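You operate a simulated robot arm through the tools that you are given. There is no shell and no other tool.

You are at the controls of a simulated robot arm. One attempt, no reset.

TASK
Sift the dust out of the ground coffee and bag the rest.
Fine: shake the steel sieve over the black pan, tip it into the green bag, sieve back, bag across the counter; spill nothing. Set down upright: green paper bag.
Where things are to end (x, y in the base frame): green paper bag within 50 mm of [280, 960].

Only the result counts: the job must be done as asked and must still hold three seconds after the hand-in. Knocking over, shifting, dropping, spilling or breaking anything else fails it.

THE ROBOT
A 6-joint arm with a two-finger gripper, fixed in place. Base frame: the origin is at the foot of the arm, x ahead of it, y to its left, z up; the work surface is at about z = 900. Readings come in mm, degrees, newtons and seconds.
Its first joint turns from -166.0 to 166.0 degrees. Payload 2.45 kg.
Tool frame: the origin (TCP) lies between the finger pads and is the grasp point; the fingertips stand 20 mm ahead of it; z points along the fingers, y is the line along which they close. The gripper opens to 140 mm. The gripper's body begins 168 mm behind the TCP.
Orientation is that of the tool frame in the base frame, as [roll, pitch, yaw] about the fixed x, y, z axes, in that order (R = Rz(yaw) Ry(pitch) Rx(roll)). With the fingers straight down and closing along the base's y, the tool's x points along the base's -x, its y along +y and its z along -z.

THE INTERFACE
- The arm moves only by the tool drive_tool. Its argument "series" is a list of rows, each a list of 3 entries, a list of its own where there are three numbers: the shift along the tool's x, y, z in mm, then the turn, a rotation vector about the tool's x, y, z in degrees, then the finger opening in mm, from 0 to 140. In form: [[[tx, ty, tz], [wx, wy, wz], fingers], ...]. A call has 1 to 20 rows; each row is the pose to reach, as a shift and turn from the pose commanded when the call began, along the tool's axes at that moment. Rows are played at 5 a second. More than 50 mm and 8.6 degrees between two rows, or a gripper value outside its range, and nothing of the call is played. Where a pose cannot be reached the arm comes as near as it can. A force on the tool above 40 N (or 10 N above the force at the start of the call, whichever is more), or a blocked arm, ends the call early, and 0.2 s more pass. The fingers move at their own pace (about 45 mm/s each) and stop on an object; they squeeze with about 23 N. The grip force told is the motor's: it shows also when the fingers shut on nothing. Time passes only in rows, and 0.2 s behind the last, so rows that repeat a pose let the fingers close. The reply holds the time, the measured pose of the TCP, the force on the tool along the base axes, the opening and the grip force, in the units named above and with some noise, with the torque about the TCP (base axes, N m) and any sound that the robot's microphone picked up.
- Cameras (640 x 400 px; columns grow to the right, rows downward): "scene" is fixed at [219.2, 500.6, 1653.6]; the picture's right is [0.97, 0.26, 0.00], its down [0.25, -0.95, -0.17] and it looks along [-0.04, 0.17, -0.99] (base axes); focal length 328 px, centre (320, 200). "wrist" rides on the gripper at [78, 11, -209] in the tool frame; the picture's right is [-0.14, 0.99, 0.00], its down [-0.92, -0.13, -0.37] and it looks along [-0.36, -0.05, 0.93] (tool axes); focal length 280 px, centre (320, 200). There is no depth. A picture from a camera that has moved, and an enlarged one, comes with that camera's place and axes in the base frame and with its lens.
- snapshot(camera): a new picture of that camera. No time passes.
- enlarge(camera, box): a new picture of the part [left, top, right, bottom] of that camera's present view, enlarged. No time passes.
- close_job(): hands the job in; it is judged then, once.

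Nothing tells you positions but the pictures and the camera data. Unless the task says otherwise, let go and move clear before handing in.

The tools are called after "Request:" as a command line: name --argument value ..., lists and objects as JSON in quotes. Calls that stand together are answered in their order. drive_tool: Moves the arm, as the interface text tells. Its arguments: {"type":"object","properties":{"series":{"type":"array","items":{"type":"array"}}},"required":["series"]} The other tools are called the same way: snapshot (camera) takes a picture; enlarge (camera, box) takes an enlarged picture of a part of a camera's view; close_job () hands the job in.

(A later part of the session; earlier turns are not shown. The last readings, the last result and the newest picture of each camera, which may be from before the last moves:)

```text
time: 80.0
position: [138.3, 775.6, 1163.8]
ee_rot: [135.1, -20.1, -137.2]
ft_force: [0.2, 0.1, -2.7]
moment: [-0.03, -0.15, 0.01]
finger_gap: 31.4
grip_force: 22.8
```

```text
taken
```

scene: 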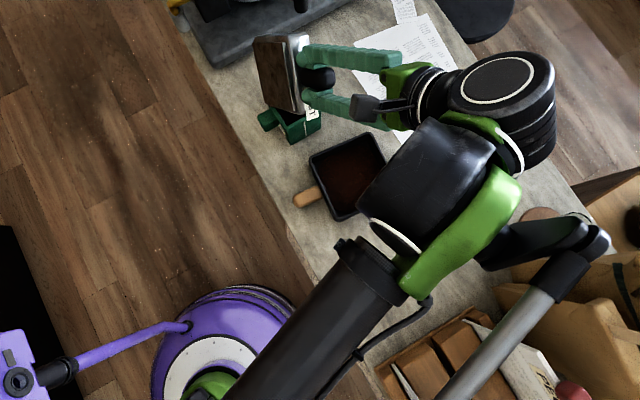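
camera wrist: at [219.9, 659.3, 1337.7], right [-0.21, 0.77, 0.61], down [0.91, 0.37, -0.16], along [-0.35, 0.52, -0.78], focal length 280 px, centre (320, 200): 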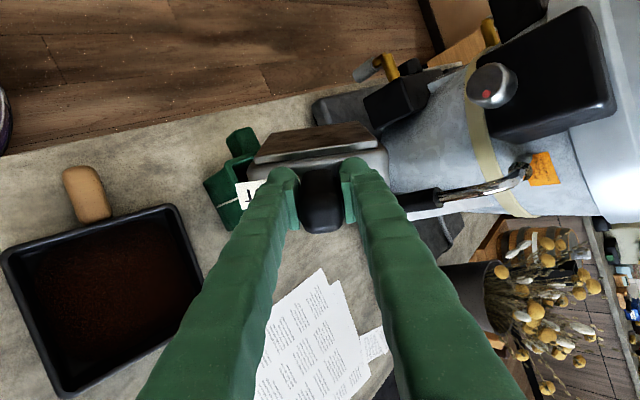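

Request:
drive_tool --series '[[[-6.1, -0.1, 0.1], [0, 1.77, 1.77], 10], [[-12.2, -0.3, 0.3], [0, 3.54, 3.54], 10], [[-12.2, -0.3, 0.3], [0, 3.54, 3.54], 10], [[-18.3, -0.9, 0.9], [0, 5.3, 5.3], 10], [[-24.5, -1.5, 1.5], [0, 7.07, 7.07], 10], [[-24.5, -1.5, 1.5], [0, 7.07, 7.07], 10], [[-24.5, -1.5, 1.5], [0, 7.07, 7.07], 10]]'

Request:
enlarge --camera "wrist" --box '[170, 100, 330, 240]'

Request:
enlarge --camera "scene" --box '[240, 20, 360, 150]'

```text
time: 81.6
position: [154.4, 789.9, 1154.0]
ee_rot: [135.0, -30.3, -137.1]
ft_force: [-1.3, -0.3, -2.8]
moment: [-0.03, -0.15, 0.02]
finger_gap: 31.1
grip_force: 22.6
```

```text
2.86 times, centred on (250, 170) of wrist
camera zoom: at [258.2, 694.7, 1328.0], right [-0.13, 0.83, 0.54], down [0.88, 0.34, -0.32], along [-0.45, 0.43, -0.78], focal length 801 px, centre (520, 286)
```

zoom: 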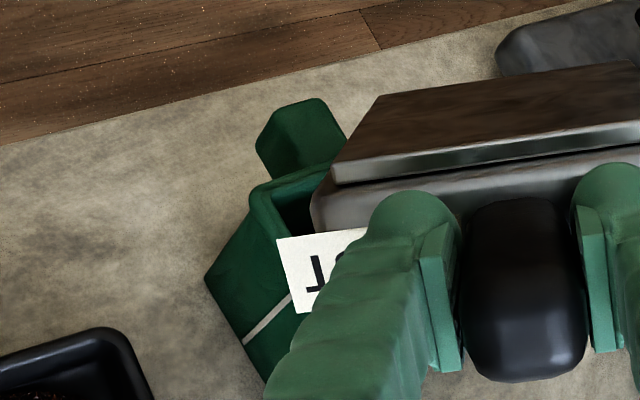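

```text
3.08 times, centred on (300, 85) of scene
camera zoom: at [219.2, 500.6, 1653.6], right [0.97, 0.26, 0.0], down [0.25, -0.95, -0.17], along [-0.04, 0.17, -0.99], focal length 1011 px, centre (382, 554)
```

zoom: 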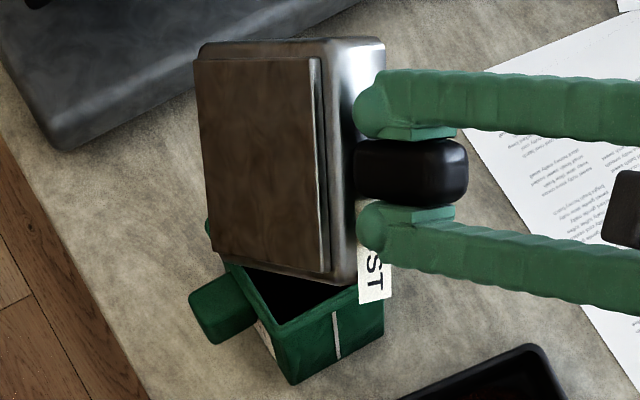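

Request:
drive_tool --series '[[[-6.2, 0.2, -0.2], [0, 1.77, 1.77], 10], [[-12.4, 0.4, -0.4], [0, 3.54, 3.54], 10], [[-18.7, 0.1, -0.1], [0, 5.3, 5.3], 10], [[-25, -0.1, 0.1], [0, 7.07, 7.07], 10], [[-25, -0.1, 0.1], [0, 7.07, 7.07], 10], [[-25, 2.7, 2.9], [0, 7.07, 7.07], 10], [[-25, -2.9, -2.7], [0, 7.07, 7.07], 10], [[-25, 2.7, 2.9], [0, 7.07, 7.07], 10], [[-25, -2.9, -2.7], [0, 7.07, 7.07], 10], [[-25, 2.7, 2.9], [0, 7.07, 7.07], 10], [[-25, -2.9, -2.7], [0, 7.07, 7.07], 10], [[-25, 2.7, 2.9], [0, 7.07, 7.07], 10], [[-25, -2.9, -2.7], [0, 7.07, 7.07], 10], [[-25, -0.1, 0.1], [0, 7.07, 7.07], 10], [[-25, -0.1, 0.1], [0, 7.07, 7.07], 10]]'

Request:
enlarge --camera "scene" --box '[240, 20, 360, 150]'

Request:
snapshot --camera "wrist"

```text
time: 84.8
position: [170.8, 804.4, 1141.8]
ee_rot: [135.1, -40.2, -137.0]
ft_force: [0.7, -0.3, -2.8]
moment: [-0.02, -0.18, 0.0]
finger_gap: 30.9
grip_force: 23.3
```

```text
3.08 times, centred on (300, 85) of scene
camera zoom: at [219.2, 500.6, 1653.6], right [0.97, 0.26, 0.0], down [0.25, -0.95, -0.17], along [-0.04, 0.17, -0.99], focal length 1011 px, centre (382, 554)
```

zoom: 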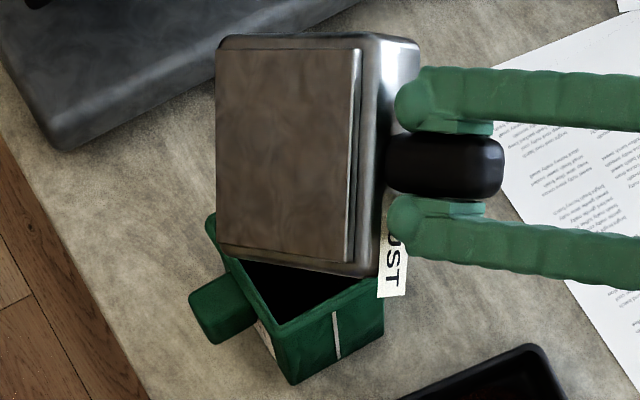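

```text
taken
camera wrist: at [295.8, 729.5, 1311.8], right [-0.07, 0.89, 0.45], down [0.83, 0.3, -0.46], along [-0.55, 0.34, -0.77], focal length 280 px, centre (320, 200)
```

wrist: 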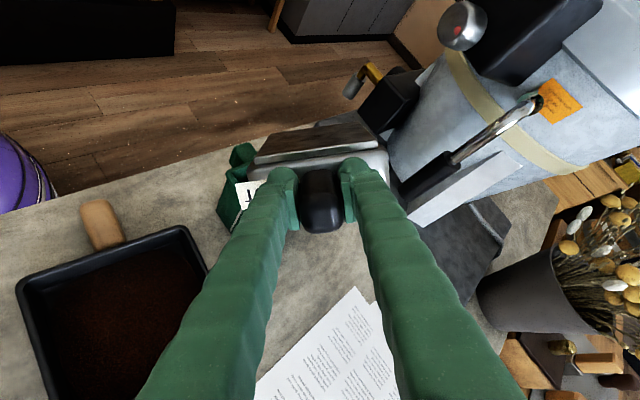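

I'll rotate the sieve back partway, corner still over the bag, and check whether it's empty.

Request:
drive_tool --series '[[[13.5, -0.7, 0.7], [0, -3.54, -3.54], 10], [[26.6, -2.3, 2.3], [0, -7.07, -7.07], 10], [[39.5, -4.7, 4.7], [0, -10.61, -10.61], 10], [[51.9, -7.7, 7.7], [0, -14.14, -14.14], 10], [[64, -11, 11], [0, -17.68, -17.68], 10], [[75.7, -14.6, 14.6], [0, -21.21, -21.21], 10], [[87, -18.6, 18.6], [0, -24.75, -24.75], 10], [[97.9, -23, 23], [0, -28.28, -28.28], 10], [[108.2, -27.6, 27.6], [0, -31.82, -31.82], 10], [[118, -32.6, 32.6], [0, -35.36, -35.36], 10], [[127.1, -38.6, 38.6], [0, -38.9, -38.9], 10], [[135.8, -44.9, 44.9], [0, -42.43, -42.43], 10], [[142.8, -51.6, 51.6], [0, -45.96, -45.96], 10], [[149.3, -58.5, 58.5], [0, -49.5, -49.5], 10], [[149.3, -58.5, 58.5], [0, -49.5, -49.5], 10]]'

Request:
enlarge --camera "scene" --box '[200, 40, 360, 160]'

```text
time: 88.0
position: [48.2, 690.8, 1174.6]
ee_rot: [135.1, 29.9, -137.0]
ft_force: [0.3, 0.6, -1.7]
moment: [-0.14, -0.04, -0.03]
finger_gap: 30.9
grip_force: 22.3
```

```text
3.33 times, centred on (280, 100) of scene
camera zoom: at [219.2, 500.6, 1653.6], right [0.97, 0.26, 0.0], down [0.25, -0.95, -0.17], along [-0.04, 0.17, -0.99], focal length 1095 px, centre (453, 533)
```

zoom: 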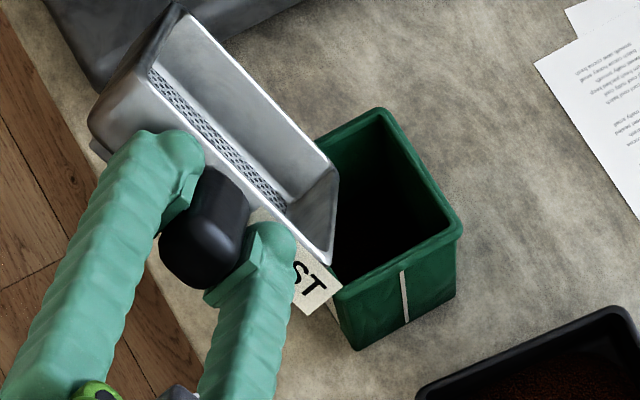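

The sieve is empty with the mesh visible, and there's no spill on the counter. I'll bring it back level, staying clear of the bag.

Request:
drive_tool --series '[[[11.4, 0.4, -0.4], [0, -3.54, -3.54], 10], [[22.6, 0.5, -0.5], [0, -7.07, -7.07], 10], [[33.6, -1, 1], [0, -10.61, -10.61], 10], [[44.4, -2.8, 2.8], [0, -14.14, -14.14], 10], [[54.7, -6.1, 6.1], [0, -17.68, -17.68], 10], [[64.6, -9.8, 9.8], [0, -21.21, -21.21], 10], [[73.5, -14.3, 14.3], [0, -24.75, -24.75], 10], [[82, -19.2, 19.2], [0, -28.28, -28.28], 10], [[89.7, -25.5, 25.5], [0, -31.82, -31.82], 10], [[97, -32.2, 32.2], [0, -35.36, -35.36], 10], [[103, -39.8, 39.8], [0, -38.9, -38.9], 10], [[108.6, -47.7, 47.7], [0, -42.43, -42.43], 10], [[108.6, -47.7, 47.7], [0, -42.43, -42.43], 10]]'

Request:
enlarge --camera "scene" --box '[200, 40, 360, 160]'

Request:
snapshot --camera "scene"

```text
time: 90.8
position: [5.5, 647.8, 1062.4]
ee_rot: [151.9, 89.9, -120.1]
ft_force: [0.3, 0.1, -2.8]
moment: [-0.21, 0.0, 0.01]
finger_gap: 30.9
grip_force: 23.6
```

```text
3.33 times, centred on (280, 100) of scene
camera zoom: at [219.2, 500.6, 1653.6], right [0.97, 0.26, 0.0], down [0.25, -0.95, -0.17], along [-0.04, 0.17, -0.99], focal length 1095 px, centre (453, 533)
```

zoom: 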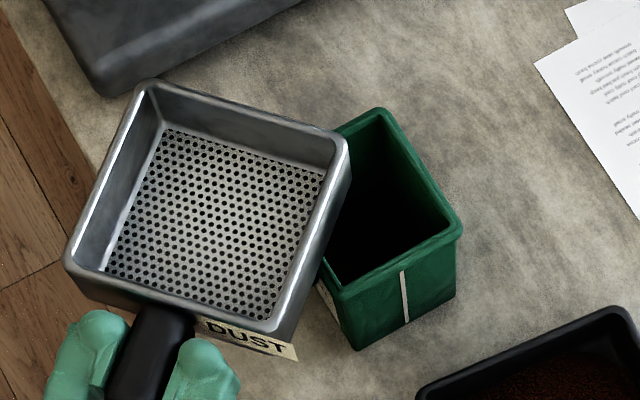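

```text
taken
```

scene: 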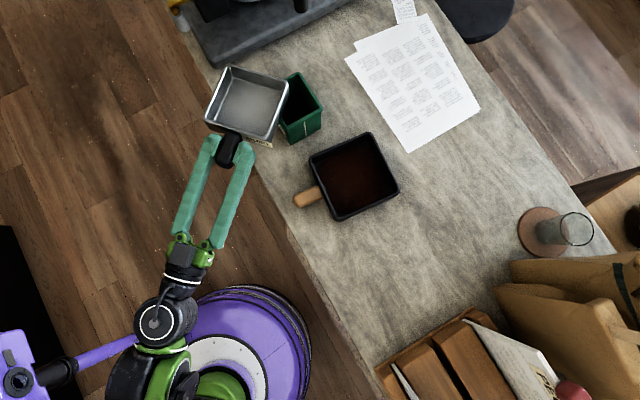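

The sieve is level and empty. Now I'll carry it back toward its original spot, first sideways and then turning back to its original heading.

Request:
drive_tool --series '[[[-3, -12, -2], [0, 0, 0], 10], [[-5, -37, -7], [0, 0, 0], 10], [[-5, -65, -13], [0, 0, 0], 10], [[-5, -93, -19], [0, 0, 0], 10], [[-5, -121, -24], [0, 0, 0], 10], [[-5, -149, -30], [0, 0, 0], 10], [[-5, -177, -35], [0, 0, 0], 10], [[-5, -205, -41], [0, 0, 0], 10], [[-5, -230, -46], [0, 0, 0], 10], [[-5, -244, -49], [3, 0, 0], 10], [[-5, -246, -49], [9, 0, 0], 10], [[-5, -246, -49], [15, 0, 0], 10], [[-5, -246, -49], [21, 0, 0], 10], [[-5, -246, -49], [27, 0, 0], 10], [[-5, -246, -49], [33, 0, 0], 10], [[-5, -246, -49], [38, 0, 0], 10], [[-5, -246, -49], [42, 0, 0], 10], [[-5, -246, -49], [43.3, 0, 0], 10], [[-5, -246, -49], [43.3, 0, 0], 10]]'

Request:
snapshot --camera "scene"

```text
time: 94.8
position: [247.7, 591.4, 1066.9]
ee_rot: [-159.5, 89.7, -114.9]
ft_force: [0.5, 0.0, -2.4]
moment: [-0.14, 0.16, 0.02]
finger_gap: 31.0
grip_force: 22.8
```

```text
taken
```

scene: 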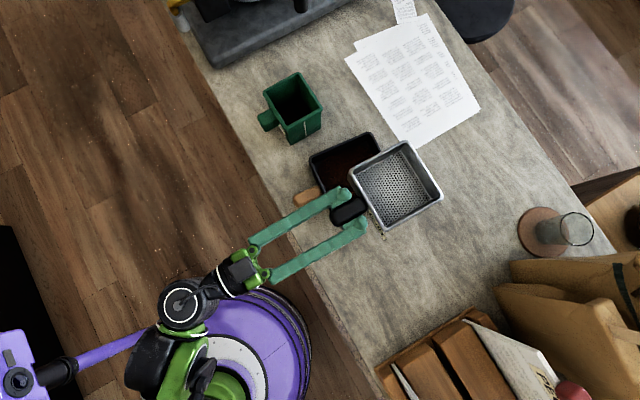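

Request:
drive_tool --series '[[[0, -8, -1], [0, 0, 0], 10], [[0, -28, -2], [0, 0, 0], 10], [[0, -50, -4], [0, 0, 0], 10], [[0, -72, -6], [0, 0, 0], 10], [[0, -94, -8], [0, 0, 0], 10], [[0, -116, -10], [0, 0, 0], 10], [[0, -133, -11.5], [0, 0, 0], 10], [[4, -139.5, -11.8], [0, 0, 0], 10], [[18, -139.5, -11.8], [0, 0, 0], 10], [[38, -139.5, -11.8], [0, 0, 0], 10], [[58, -139.5, -11.8], [0, 0, 0], 10], [[78, -139.5, -11.8], [0, 0, 0], 10], [[96, -139.5, -11.8], [0, 0, 0], 10], [[106, -139.5, -11.8], [0, 0, 0], 10], [[106, -139.5, -11.8], [0, 0, 0], 10]]'

Request:
enlarge --camera "scene" --box '[300, 210, 460, 330]'

```text
time: 98.0
position: [337.4, 483.9, 960.7]
ee_rot: [-159.7, 89.8, -115.0]
ft_force: [0.2, -0.2, -2.3]
moment: [-0.09, 0.15, -0.01]
finger_gap: 31.2
grip_force: 23.2
```

```text
3.33 times, centred on (380, 270) of scene
camera zoom: at [219.2, 500.6, 1653.6], right [0.97, 0.26, 0.0], down [0.25, -0.95, -0.17], along [-0.04, 0.17, -0.99], focal length 1095 px, centre (120, -33)
```

zoom: 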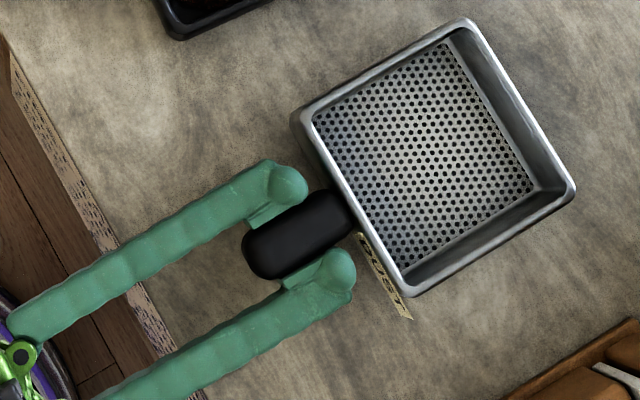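

Request:
drive_tool --series '[[[6, 0, 0], [0, 0, 0], 10], [[13, 0, 0], [0, 0, 0], 10], [[19, 0, 0], [0, 0, 0], 10], [[24, 0, 0], [0, 0, 0], 10], [[27, 0, 0], [0, 0, 0], 10], [[29, 0, 0], [0, 0, 0], 10], [[30.5, 0, 0], [0, 0, 0], 10], [[31.5, 0, 0], [0, 0, 0], 10], [[31.5, 0, 0], [0, 0, 0], 10]]'

Request:
enlarge --camera "scene" --box '[300, 210, 460, 330]'

```text
time: 100.0
position: [337.6, 483.7, 930.1]
ee_rot: [-161.7, 89.8, -117.1]
ft_force: [-0.1, -1.3, 0.6]
moment: [0.25, -0.23, 0.02]
finger_gap: 30.9
grip_force: 23.1
```

```text
3.33 times, centred on (380, 270) of scene
camera zoom: at [219.2, 500.6, 1653.6], right [0.97, 0.26, 0.0], down [0.25, -0.95, -0.17], along [-0.04, 0.17, -0.99], focal length 1095 px, centre (120, -33)
```

zoom: 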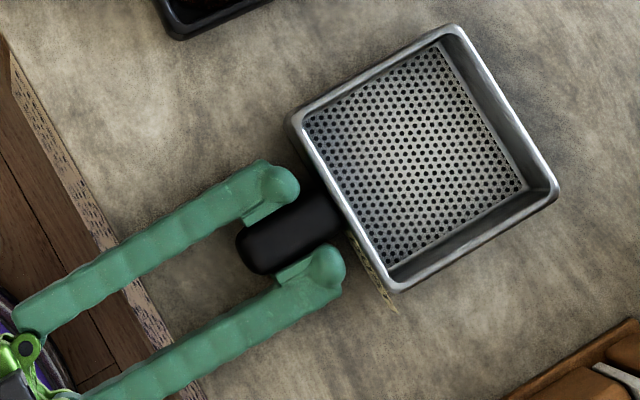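

Contact with the counter felt. I'll lower the last millimetre and open the fingers.

Request:
drive_tool --series '[[[0.7, 0, 0], [0, 0, 0], 10], [[1.4, 0, 0], [0, 0, 0], 10], [[1.4, 0, 0], [0, 0, 0], 10]]'

Request:
drive_tool --series '[[[0, 0, 0], [0, 0, 0], 34], [[0, 0, 0], [0, 0, 0], 42], [[0, 0, 0], [0, 0, 0], 54], [[0, 0, 0], [0, 0, 0], 66], [[0, 0, 0], [0, 0, 0], 70], [[0, 0, 0], [0, 0, 0], 70]]'

Request:
enlarge --camera "scene" --box '[300, 210, 460, 330]'

```text
time: 100.8
position: [339.5, 483.2, 928.2]
ee_rot: [-153.5, 89.8, -108.9]
ft_force: [-1.3, -0.5, 12.0]
moment: [0.2, -0.21, -0.02]
finger_gap: 31.2
grip_force: 23.0
```

```text
time: 102.2
position: [338.5, 483.1, 927.9]
ee_rot: [-159.1, 89.8, -114.4]
ft_force: [-0.4, 0.2, -0.4]
moment: [0.01, 0.0, 0.01]
finger_gap: 70.1
grip_force: 0.1
```

```text
3.33 times, centred on (380, 270) of scene
camera zoom: at [219.2, 500.6, 1653.6], right [0.97, 0.26, 0.0], down [0.25, -0.95, -0.17], along [-0.04, 0.17, -0.99], focal length 1095 px, centre (120, -33)
```

zoom: 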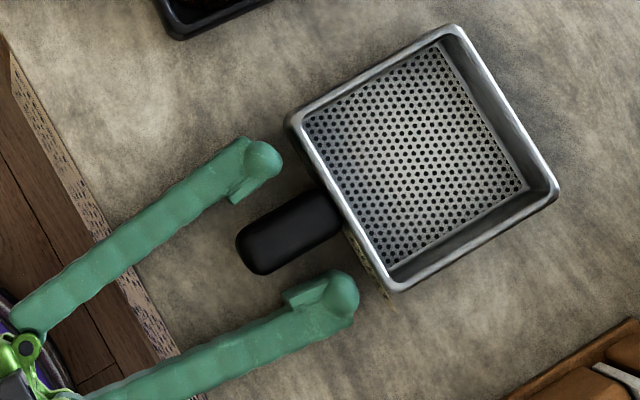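

The sieve is back in place and released. I'll retreat straight back, rise and turn the tool downward for the bag handle.

Request:
drive_tool --series '[[[0, 0, -20], [0, 0, 0], 70], [[0, 0, -50], [0, 0, 0], 70], [[0, 0, -85], [0, 0, 0], 70], [[0, 0, -95], [0, 0, 0], 70], [[-40, 0, -95], [0, 0, 0], 80], [[-80, 0, -95], [0, 0, 0], 90], [[-120, 0, -90], [0, 0, 0], 100], [[-160, 0, -80], [0, 0, 0], 100], [[-180, 0, -70], [0, 7, 0], 100], [[-195, 0, -60], [0, 15, 0], 100], [[-205, 0, -50], [0, 23, 0], 100], [[-215, 0, -40], [0, 31, 0], 100], [[-220, 0, -30], [0, 39, 0], 100], [[-225, 0, -20], [0, 47, 0], 100], [[-230, 0, -10], [0, 55, 0], 100], [[-230, 0, 0], [0, 63, 0], 100], [[-230, 0, 10], [0, 71, 0], 100], [[-230, 0, 20], [0, 79, 0], 100], [[-230, 0, 30], [0, 87, 0], 100], [[-230, 0, 40], [0, 90.1, 0], 100]]'

Request:
snapshot --camera "scene"

Request:
snapshot --camera "wrist"

```text
time: 106.4
position: [366.6, 511.0, 1157.3]
ee_rot: [-179.9, -0.4, -135.3]
ft_force: [-0.9, 0.1, 0.0]
moment: [0.06, -0.02, 0.03]
finger_gap: 99.9
grip_force: 0.1
```

```text
taken
```

scene: 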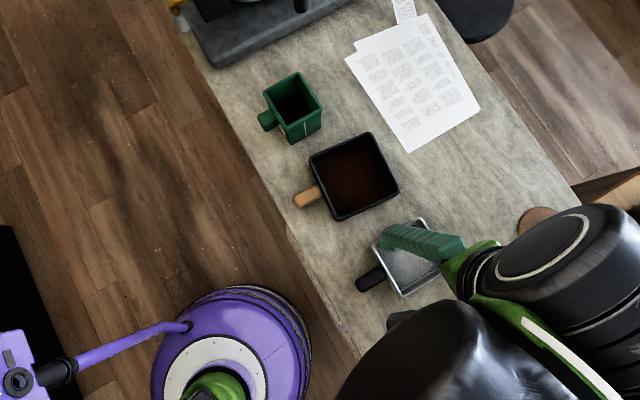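

```text
taken
camera wrist: at [303.6, 465.5, 1368.1], right [-0.6, 0.8, 0.0], down [0.75, 0.56, 0.36], along [0.29, 0.22, -0.93], focal length 280 px, centre (320, 200)
```

wrist: 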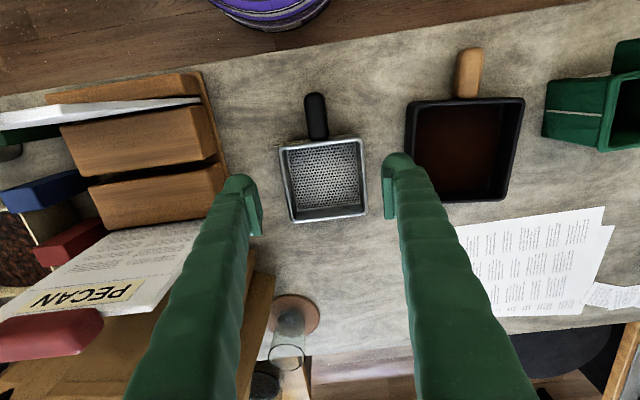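

Request:
drive_tool --series '[[[6, 40, -5], [0, 0, 0], 100], [[12, 81, -10], [0, 0, 0], 100], [[19, 122, -15], [0, 0, 0], 100], [[25, 163, -20], [0, 0, 0], 100], [[31, 203, -20], [0, 0, 0], 100], [[38, 244, -20], [0, 0, 0], 100], [[44, 285, -20], [0, 0, 0], 100], [[50, 325, -20], [0, 0, 0], 100], [[56, 366, -20], [0, 0, 0], 100], [[62.7, 406.7, -20], [0, 0, 0], 100], [[62.7, 406.7, -20], [0, 0, 0], 100]]'

Request:
snapshot --camera "wrist"

Request:
snapshot --camera "scene"

```text
time: 108.8
position: [35.6, 758.1, 1178.7]
ee_rot: [-180.0, -0.3, -135.3]
ft_force: [-0.2, 0.8, 0.2]
moment: [0.0, -0.01, -0.01]
finger_gap: 100.0
grip_force: 0.1
```

```text
taken
camera wrist: at [-27.5, 710.7, 1387.4], right [-0.6, 0.8, 0.0], down [0.75, 0.56, 0.36], along [0.29, 0.22, -0.93], focal length 280 px, centre (320, 200)
```

wrist: 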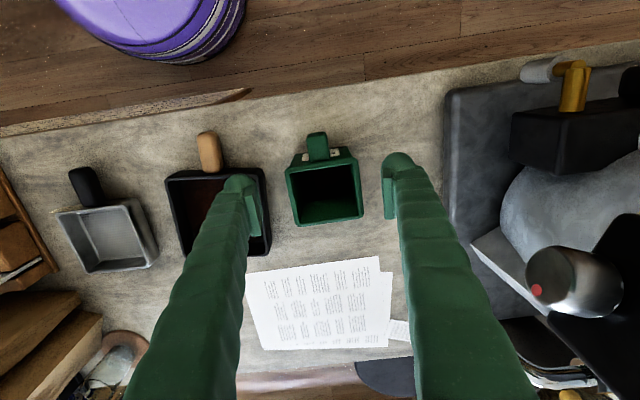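

```text
taken
```

scene: 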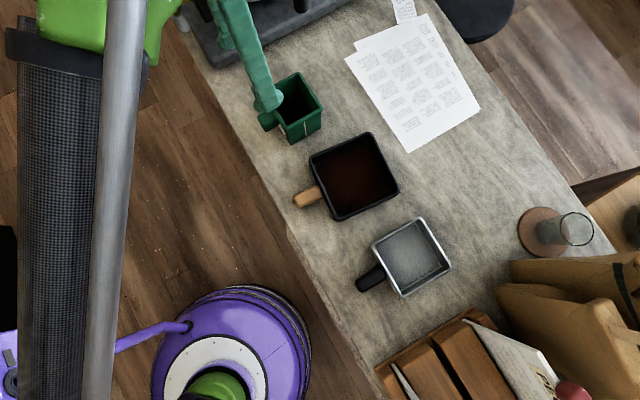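

Request:
enlarge --camera "wrist" --box '[270, 120, 390, 240]'

Request:
enlarge --camera "scene" --box '[230, 60, 340, 160]'

```text
3.33 times, centred on (330, 180) of wrist
camera zoom: at [-27.5, 710.7, 1387.4], right [-0.6, 0.8, 0.0], down [0.75, 0.56, 0.36], along [0.29, 0.22, -0.93], focal length 935 px, centre (287, 267)
```

zoom: 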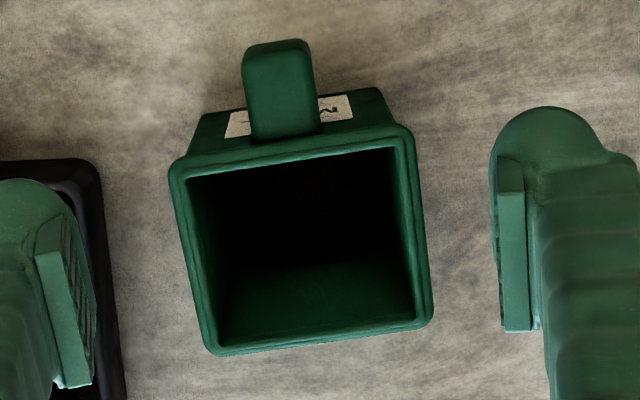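

```text
4.00 times, centred on (285, 110) of scene
camera zoom: at [219.2, 500.6, 1653.6], right [0.97, 0.26, 0.0], down [0.25, -0.95, -0.17], along [-0.04, 0.17, -0.99], focal length 1314 px, centre (460, 560)
```

zoom: 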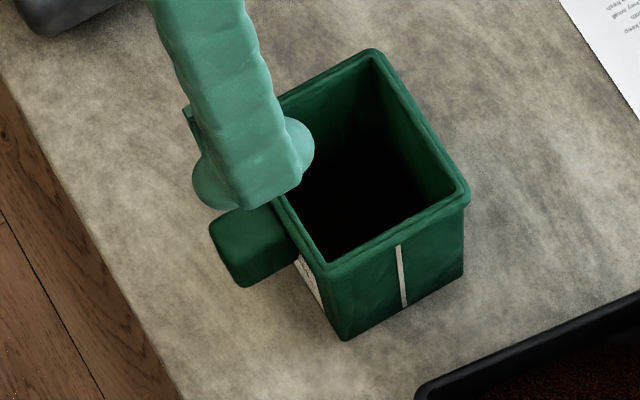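

The bag handle measures about 30 mm wide, top at z≈984, from f≈542 to the bag wall, centred near (33, 752). I'll do a top-down grasp of it, staying clear of the rim. First a hover above it to verify.

Request:
drive_tool --series '[[[4, -1, 30], [0, 0, 0], 90], [[8.3, -2, 65], [0, 0, 0], 80], [[8.3, -2, 100], [0, 0, 0], 75], [[8.3, -2, 130], [0, 0, 0], 75], [[8.3, -2, 145], [0, 0, 0], 75], [[8.3, -2, 145], [0, 0, 0], 75]]'

Request:
enlarge --camera "wrist" --box '[230, 80, 430, 280]'

Request:
enlarge --camera "scene" --box '[220, 50, 340, 150]'

```text
time: 110.2
position: [31.4, 749.1, 1032.0]
ee_rot: [-179.9, -0.4, -135.2]
ft_force: [0.3, -0.2, -0.1]
moment: [0.0, 0.0, 0.01]
finger_gap: 75.1
grip_force: 0.0
```

```text
2.00 times, centred on (330, 180) of wrist
camera zoom: at [-31.7, 703.1, 1242.0], right [-0.6, 0.8, 0.0], down [0.75, 0.56, 0.36], along [0.29, 0.22, -0.93], focal length 561 px, centre (300, 240)
```

zoom: 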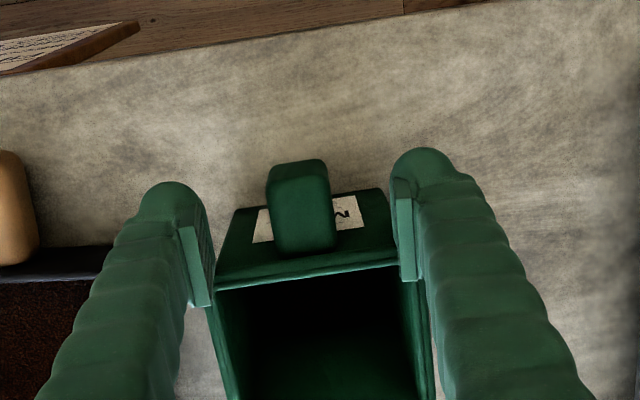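

```text
4.00 times, centred on (280, 100) of scene
camera zoom: at [219.2, 500.6, 1653.6], right [0.97, 0.26, 0.0], down [0.25, -0.95, -0.17], along [-0.04, 0.17, -0.99], focal length 1314 px, centre (480, 600)
```

zoom: 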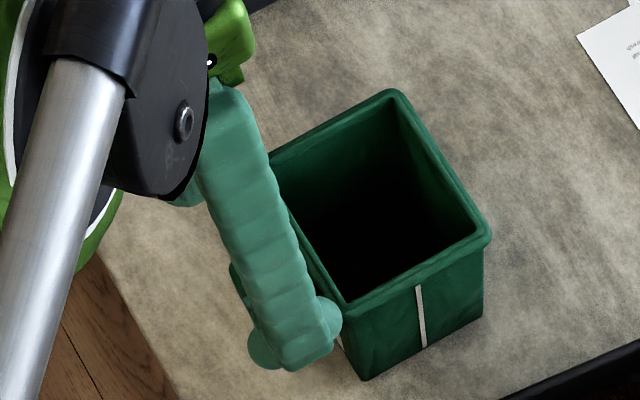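

The handle is centred between the fingers with about 13 mm to the rim. I'll descend around it.

Request:
drive_tool --series '[[[-2, 0, 10], [0, 0, 0], 75], [[-4.5, 0, 22], [0, 0, 0], 75], [[-4.5, 0, 34], [0, 0, 0], 75], [[-4.5, 0, 46], [0, 0, 0], 75], [[-4.5, 0, 56], [0, 0, 0], 75], [[-4.5, 0, 63], [0, 0, 0], 75], [[-4.5, 0, 65], [0, 0, 0], 75], [[-4.5, 0, 65], [0, 0, 0], 75]]'

Request:
enlarge --camera "wrist" --box '[230, 80, 430, 280]'

Request:
enlarge --camera "scene" --box '[220, 50, 340, 150]'

```text
time: 112.0
position: [34.0, 752.5, 967.4]
ee_rot: [-179.9, -0.2, -135.2]
ft_force: [-0.2, 0.3, -0.5]
moment: [0.01, 0.02, 0.0]
finger_gap: 75.1
grip_force: 0.1
```

```text
2.00 times, centred on (330, 180) of wrist
camera zoom: at [-28.7, 706.0, 1177.4], right [-0.6, 0.8, 0.0], down [0.75, 0.56, 0.36], along [0.29, 0.22, -0.93], focal length 561 px, centre (300, 240)
```

zoom: 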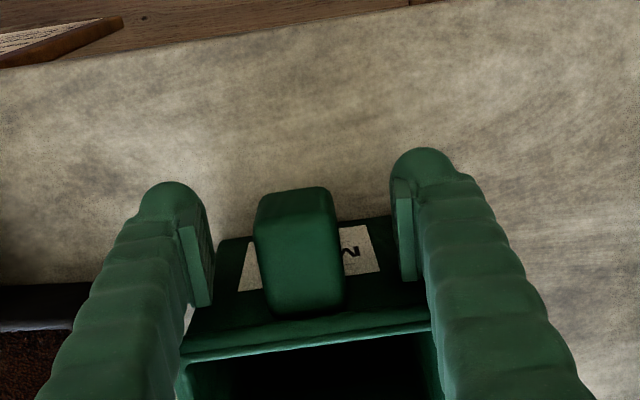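

```text
4.00 times, centred on (280, 100) of scene
camera zoom: at [219.2, 500.6, 1653.6], right [0.97, 0.26, 0.0], down [0.25, -0.95, -0.17], along [-0.04, 0.17, -0.99], focal length 1314 px, centre (480, 600)
```

zoom: 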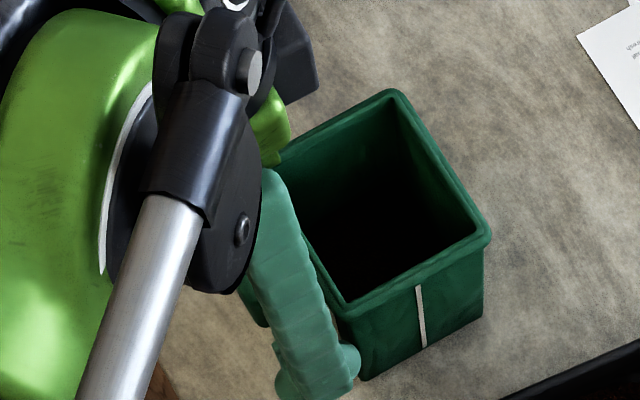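

Request:
drive_tool --series '[[[0, 0, 0], [0, 0, 0], 60], [[0, 0, 0], [0, 0, 0], 45], [[0, 0, 0], [0, 0, 0], 30], [[0, 0, 0], [0, 0, 0], 15], [[0, 0, 0], [0, 0, 0], 10], [[0, 0, 0], [0, 0, 0], 10], [[0, 0, 0], [0, 0, 0], 10]]'

Request:
enlarge --camera "wrist" --box '[230, 80, 430, 280]'

Request:
enlarge --camera "scene" --box '[220, 50, 340, 150]'

```text
time: 113.6
position: [33.8, 752.7, 968.4]
ee_rot: [-179.9, -0.3, -135.3]
ft_force: [-0.6, -0.1, 0.2]
moment: [0.0, 0.03, 0.04]
finger_gap: 28.5
grip_force: 22.9
```

```text
2.00 times, centred on (330, 180) of wrist
camera zoom: at [-28.7, 706.0, 1177.5], right [-0.6, 0.8, 0.0], down [0.75, 0.56, 0.36], along [0.29, 0.22, -0.93], focal length 561 px, centre (300, 240)
```

zoom: 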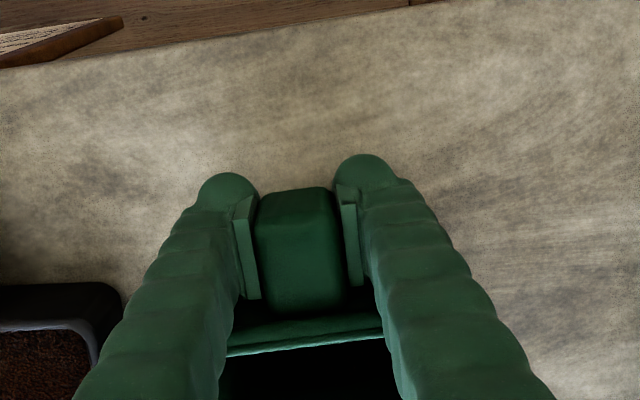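

```text
4.00 times, centred on (280, 100) of scene
camera zoom: at [219.2, 500.6, 1653.6], right [0.97, 0.26, 0.0], down [0.25, -0.95, -0.17], along [-0.04, 0.17, -0.99], focal length 1314 px, centre (480, 600)
```

zoom: 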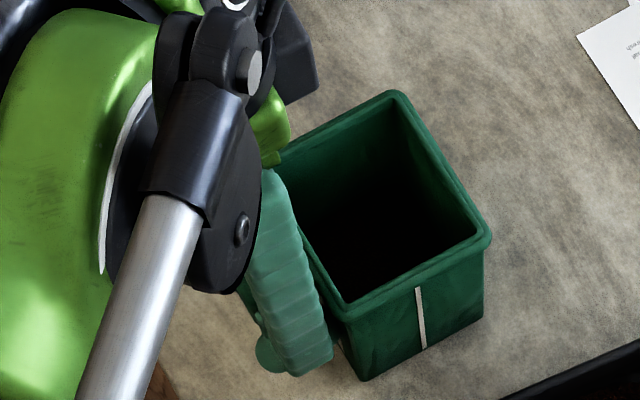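

Request:
drive_tool --series '[[[0, 0, -2], [0, 0, 0], 10], [[0, 0, -5], [0, 0, 0], 10], [[0, 0, -9], [0, 0, 0], 10], [[0, 0, -14], [0, 0, 0], 10], [[0, 0, -19], [0, 0, 0], 10], [[0, 0, -25], [0, 0, 0], 10], [[0, 0, -30], [0, 0, 0], 10], [[0, 0, -30], [0, 0, 0], 10]]'

Request:
enlarge --camera "wrist" --box '[230, 80, 430, 280]'

Request:
enlarge --camera "scene" --box '[220, 50, 340, 150]'

```text
time: 115.4
position: [34.1, 752.7, 998.1]
ee_rot: [-179.9, -0.3, -135.3]
ft_force: [-0.9, -0.1, -1.9]
moment: [-0.02, 0.01, 0.01]
finger_gap: 28.4
grip_force: 23.1
```

```text
2.00 times, centred on (330, 180) of wrist
camera zoom: at [-28.7, 705.9, 1207.9], right [-0.6, 0.8, 0.0], down [0.75, 0.56, 0.36], along [0.29, 0.22, -0.93], focal length 561 px, centre (300, 240)
```

zoom: 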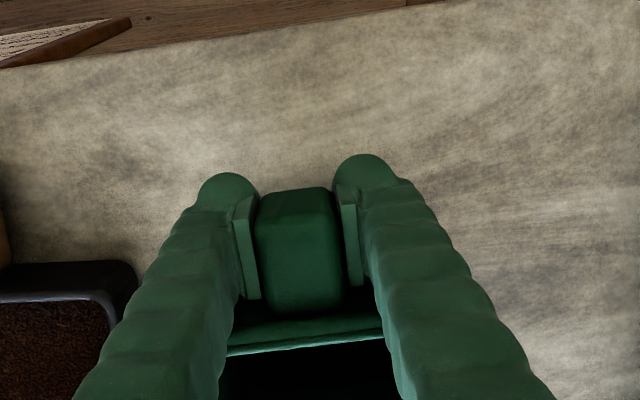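

```text
4.00 times, centred on (280, 100) of scene
camera zoom: at [219.2, 500.6, 1653.6], right [0.97, 0.26, 0.0], down [0.25, -0.95, -0.17], along [-0.04, 0.17, -0.99], focal length 1314 px, centre (480, 600)
```

zoom: 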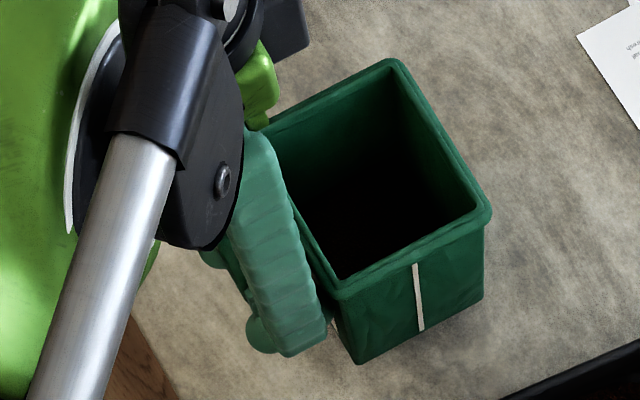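

The bag is lifted cleanly at about 2 N with no sag. I'll lift a bit more and carry it slowly across the counter toward (280, 960).

Request:
drive_tool --series '[[[0, 0, -4], [0, 0, 0], 10], [[0, 0, -10], [0, 0, 0], 10], [[0, 0, -16], [0, 0, 0], 10], [[-3, 0, -20], [0, 0, 0], 10], [[-9, -1, -20], [0, 0, 0], 10], [[-18, -2, -20], [0, 0, 0], 10], [[-28, -4, -20], [0, 0, 0], 10], [[-39, -5, -20], [0, 0, 0], 10], [[-50, -7, -20], [0, 0, 0], 10], [[-61, -8, -20], [0, 0, 0], 10], [[-72, -9, -20], [0, 0, 0], 10], [[-83, -11, -20], [0, 0, 0], 10], [[-94, -12, -20], [0, 0, 0], 10], [[-105, -14, -20], [0, 0, 0], 10], [[-116, -15, -20], [0, 0, 0], 10], [[-127, -17, -20], [0, 0, 0], 10], [[-136, -18, -20], [0, 0, 0], 10], [[-142, -19, -20], [0, 0, 0], 10], [[-144, -19, -20], [0, 0, 0], 10]]'

Request:
snapshot --camera "scene"

Request:
snapshot --camera "wrist"

```text
time: 119.4
position: [150.8, 840.7, 1017.1]
ee_rot: [-179.9, -0.3, -135.2]
ft_force: [-0.4, 1.1, -0.8]
moment: [-0.04, 0.02, 0.01]
finger_gap: 28.2
grip_force: 23.2
```

```text
taken
```

scene: 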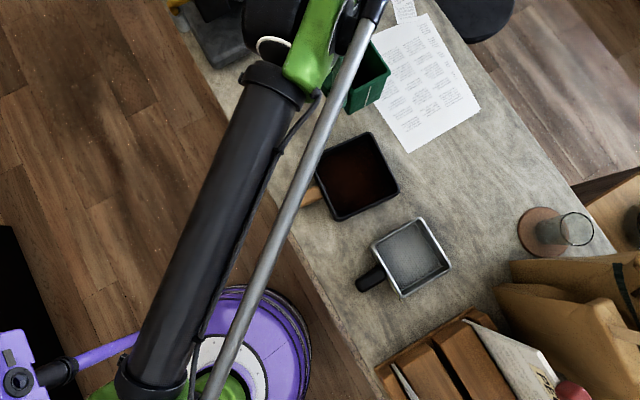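

```text
taken
camera wrist: at [87.4, 794.2, 1227.1], right [-0.6, 0.8, 0.0], down [0.75, 0.56, 0.36], along [0.29, 0.22, -0.93], focal length 280 px, centre (320, 200)
```

wrist: 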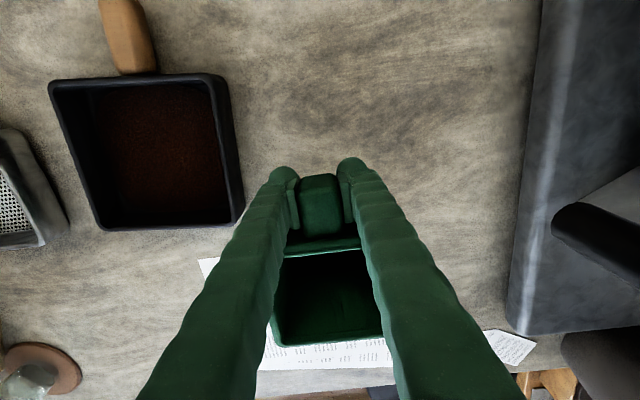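

Request:
drive_tool --series '[[[-4, -1, 0], [0, 0, 0], 10], [[-12, -2, 0], [0, 0, 0], 10], [[-23, -3, 0], [0, 0, 0], 10], [[-34, -4, 0], [0, 0, 0], 10], [[-45, -6, 0], [0, 0, 0], 10], [[-56, -7, 0], [0, 0, 0], 10], [[-67, -8, 0], [0, 0, 0], 10], [[-78, -10, 0], [0, 0, 0], 10], [[-89, -11, 0], [0, 0, 0], 10], [[-99, -13, 0], [0, 0, 0], 10], [[-106, -13.5, 0], [0, 0, 0], 10], [[-107.7, -13.7, 0], [0, 0, 0], 10], [[-107.7, -13.7, 0], [0, 0, 0], 10]]'

Request:
snapshot --camera "scene"

Request:
snapshot --camera "wrist"

```text
time: 122.2
position: [236.8, 906.1, 1017.2]
ee_rot: [-179.9, -0.3, -135.2]
ft_force: [0.0, 0.6, -1.8]
moment: [-0.04, 0.05, -0.02]
finger_gap: 28.3
grip_force: 22.8
```

```text
taken
```

scene: 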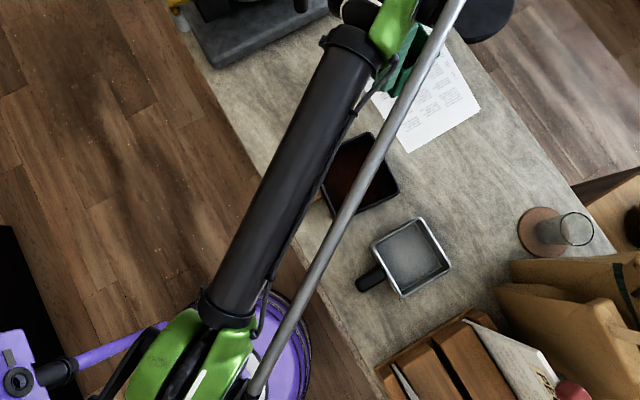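

```text
taken
camera wrist: at [173.6, 860.3, 1226.4], right [-0.6, 0.8, 0.0], down [0.75, 0.56, 0.36], along [0.29, 0.22, -0.93], focal length 280 px, centre (320, 200)
```

wrist: 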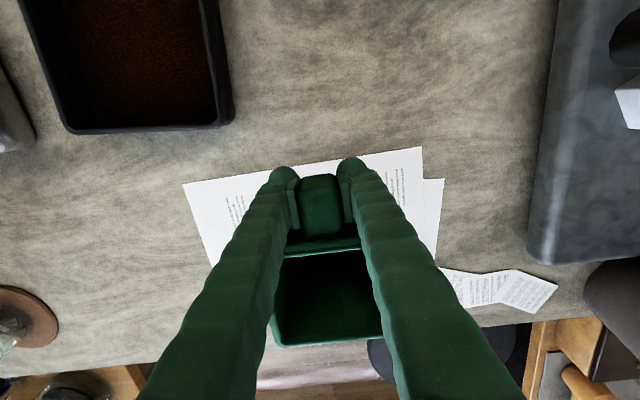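

The bag is over the target with its centre at about (280, 960). I'll lower it gently until it touches.

Request:
drive_tool --series '[[[0, 0, 5], [0, 0, 0], 10], [[0, 0, 12], [0, 0, 0], 10], [[0, 0, 20], [0, 0, 0], 10], [[0, 0, 28], [0, 0, 0], 10], [[0, 0, 35], [0, 0, 0], 10], [[0, 0, 40], [0, 0, 0], 10], [[0, 0, 43], [0, 0, 0], 10], [[0, 0, 45], [0, 0, 0], 10], [[0, 0, 46.5], [0, 0, 0], 10], [[0, 0, 47.5], [0, 0, 0], 10], [[0, 0, 47.5], [0, 0, 0], 10]]'

Request:
snapshot --camera "wrist"

```text
time: 124.6
position: [236.6, 906.8, 968.4]
ee_rot: [-179.9, -0.2, -135.3]
ft_force: [0.2, 0.0, -0.5]
moment: [-0.05, 0.04, 0.05]
finger_gap: 28.4
grip_force: 23.3
```

```text
taken
camera wrist: at [173.6, 859.9, 1178.9], right [-0.6, 0.8, 0.0], down [0.75, 0.56, 0.36], along [0.29, 0.22, -0.93], focal length 280 px, centre (320, 200)
```

wrist: 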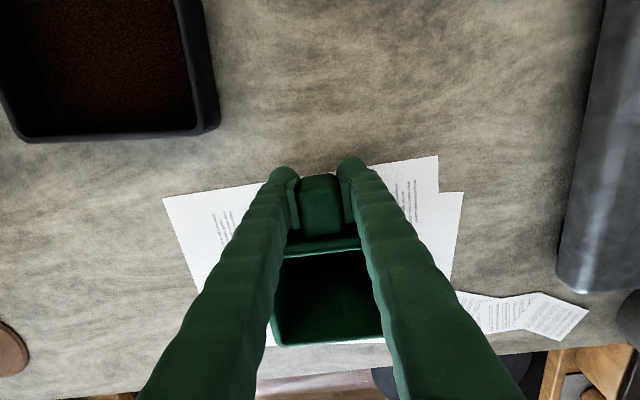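

Request:
drive_tool --series '[[[0, 0, 0.5], [0, 0, 0], 10], [[0, 0, 1], [0, 0, 0], 10], [[0, 0, 1], [0, 0, 0], 10]]'

```text
time: 125.4
position: [237.2, 905.7, 968.7]
ee_rot: [-179.8, -0.2, -135.3]
ft_force: [-0.9, 0.3, 4.4]
moment: [0.34, -0.29, 0.1]
finger_gap: 28.0
grip_force: 22.8
```

Request:
drive_tool --series '[[[0, 0, 0.6], [0, 0, 0], 10], [[0, 0, 0.6], [0, 0, 0], 10]]'

Request:
drive_tool --series '[[[0, 0, 0], [0, 0, 0], 30], [[0, 0, 0], [0, 0, 0], 36], [[0, 0, 0], [0, 0, 0], 46], [[0, 0, 0], [0, 0, 0], 58], [[0, 0, 0], [0, 0, 0], 70], [[0, 0, 0], [0, 0, 0], 75], [[0, 0, 0], [0, 0, 0], 75]]'

Request:
snapshot --camera "wrist"

```text
time: 126.0
position: [236.3, 906.6, 968.1]
ee_rot: [-179.9, -0.4, -135.2]
ft_force: [-1.9, -0.5, 5.5]
moment: [0.06, -0.11, 0.07]
finger_gap: 28.3
grip_force: 22.5
```

```text
time: 127.6
position: [236.5, 906.5, 967.0]
ee_rot: [-179.9, -0.3, -135.3]
ft_force: [-0.1, 0.0, 0.2]
moment: [-0.01, 0.01, -0.04]
finger_gap: 75.1
grip_force: 0.0
```

```text
taken
camera wrist: at [173.6, 859.8, 1177.2], right [-0.6, 0.8, 0.0], down [0.75, 0.56, 0.36], along [0.29, 0.22, -0.93], focal length 280 px, centre (320, 200)
```

wrist: 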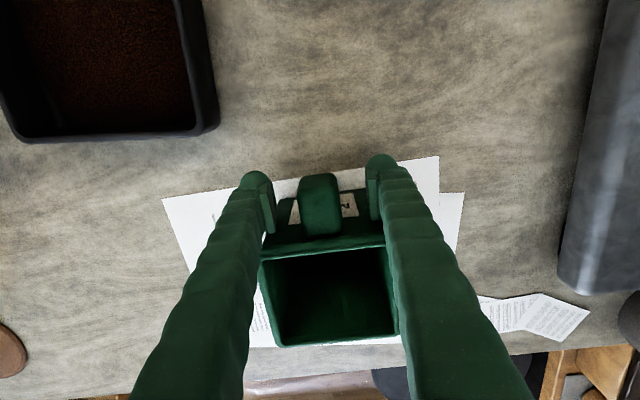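

Released. I'll retreat straight up, then away toward the robot for a clear view.

Request:
drive_tool --series '[[[0, 0, -10], [0, 0, 0], 75], [[0, 0, -30], [0, 0, 0], 80], [[0, 0, -65], [0, 0, 0], 90], [[0, 0, -105], [0, 0, 0], 90], [[0, 0, -145], [0, 0, 0], 90], [[0, 0, -180], [0, 0, 0], 90], [[40, -10, -190], [0, 0, 0], 90], [[85, -20, -195], [0, 0, 0], 90], [[130, -30, -200], [0, 0, 0], 90], [[175, -45, -200], [0, 0, 0], 90], [[215, -70, -200], [0, 0, 0], 90], [[250, -100, -200], [0, 0, 0], 90], [[280, -135, -200], [0, 0, 0], 90], [[300, -175, -200], [0, 0, 0], 90], [[310, -215, -200], [0, 0, 0], 90], [[310, -215, -200], [0, 0, 0], 90]]'

Request:
snapshot --camera "scene"

Request:
snapshot --camera "wrist"

```text
time: 131.0
position: [167.9, 535.5, 1168.3]
ee_rot: [-179.9, -0.4, -135.3]
ft_force: [0.1, 0.3, 0.6]
moment: [0.02, -0.05, -0.03]
finger_gap: 90.0
grip_force: 0.0
out of reach, approached as far as the arm can: row 6
```

```text
taken
```

scene: 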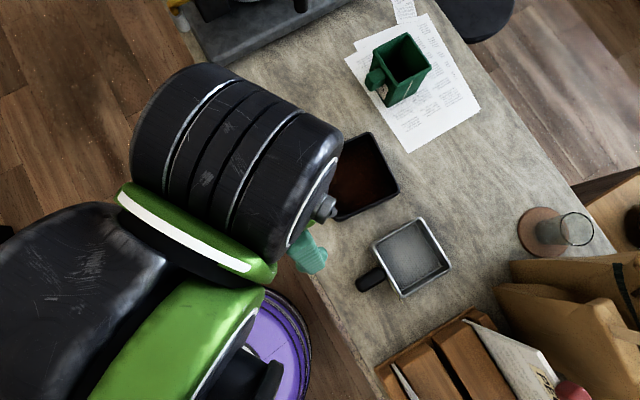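

```text
taken
camera wrist: at [105.5, 488.7, 1378.6], right [-0.6, 0.8, 0.0], down [0.75, 0.56, 0.36], along [0.29, 0.22, -0.93], focal length 280 px, centre (320, 200)
```

wrist: 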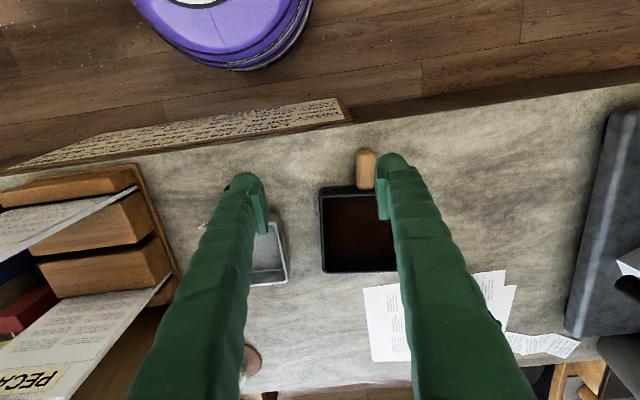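

Request:
enlarge --camera "scene" --box '[340, 10, 480, 120]'

Request:
enlarge --camera "scene" --box '[200, 40, 360, 150]'

Request:
enlarge --camera "scene" --box '[320, 120, 480, 320]'

```text
3.64 times, centred on (410, 65) of scene
camera zoom: at [219.2, 500.6, 1653.6], right [0.97, 0.26, 0.0], down [0.25, -0.95, -0.17], along [-0.04, 0.17, -0.99], focal length 1194 px, centre (-7, 691)
```

zoom: 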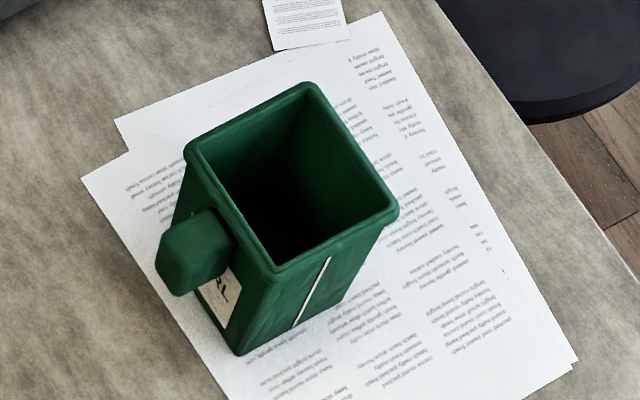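

```text
3.64 times, centred on (280, 95) of scene
camera zoom: at [219.2, 500.6, 1653.6], right [0.97, 0.26, 0.0], down [0.25, -0.95, -0.17], along [-0.04, 0.17, -0.99], focal length 1194 px, centre (466, 582)
```

zoom: 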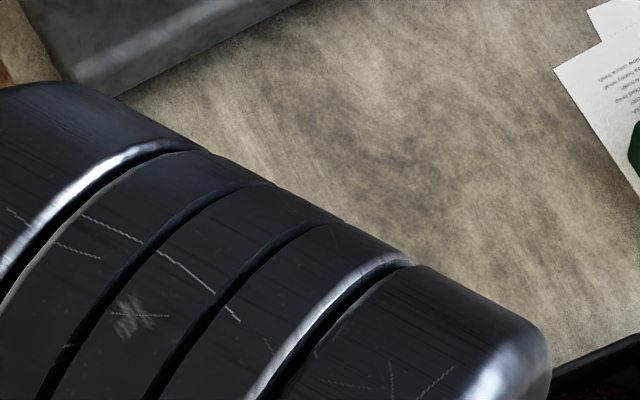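

```text
2.00 times, centred on (400, 220) of scene
camera zoom: at [219.2, 500.6, 1653.6], right [0.97, 0.26, 0.0], down [0.25, -0.95, -0.17], along [-0.04, 0.17, -0.99], focal length 657 px, centre (160, 160)
```

zoom: 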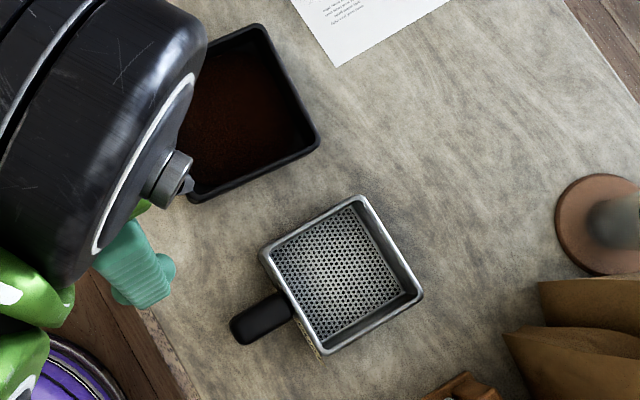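

The bag stands upright at about (282, 958). I'll move the arm aside and check the whole counter for spills and displaced items before handing in.

Request:
drive_tool --series '[[[8, -40, 0], [0, 0, 0], 90], [[17, -80, 0], [0, 0, 0], 90], [[25, -120, 0], [0, 0, 0], 90], [[33, -155, 0], [0, 0, 0], 90], [[40, -190, 0], [0, 0, 0], 90], [[40, -190, 0], [0, 0, 0], 90]]'

Request:
snapshot --camera "scene"

Request:
snapshot --camera "wrist"

```text
time: 132.4
position: [273.4, 372.8, 1170.0]
ee_rot: [-179.9, -0.3, -135.3]
ft_force: [-0.3, -0.2, 0.8]
moment: [0.02, -0.01, 0.01]
finger_gap: 89.9
grip_force: 0.2
```

```text
taken
```

scene: 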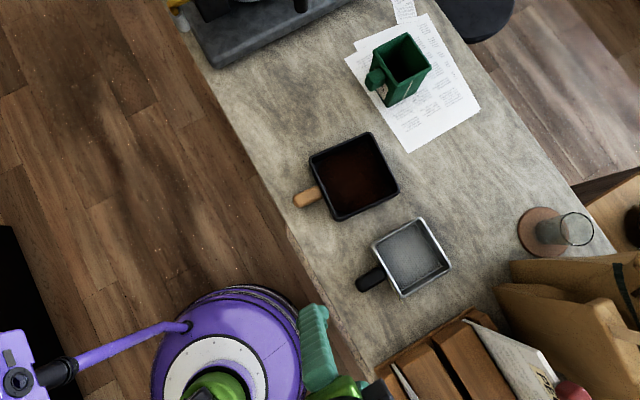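

```text
taken
camera wrist: at [209.8, 326.7, 1380.5], right [-0.6, 0.8, 0.0], down [0.75, 0.56, 0.36], along [0.29, 0.22, -0.93], focal length 280 px, centre (320, 200)
```

wrist: 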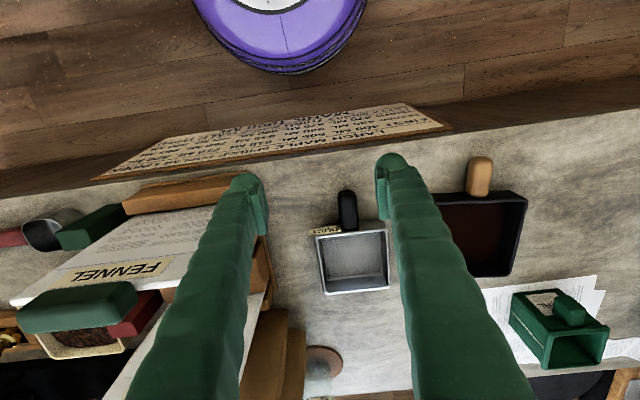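

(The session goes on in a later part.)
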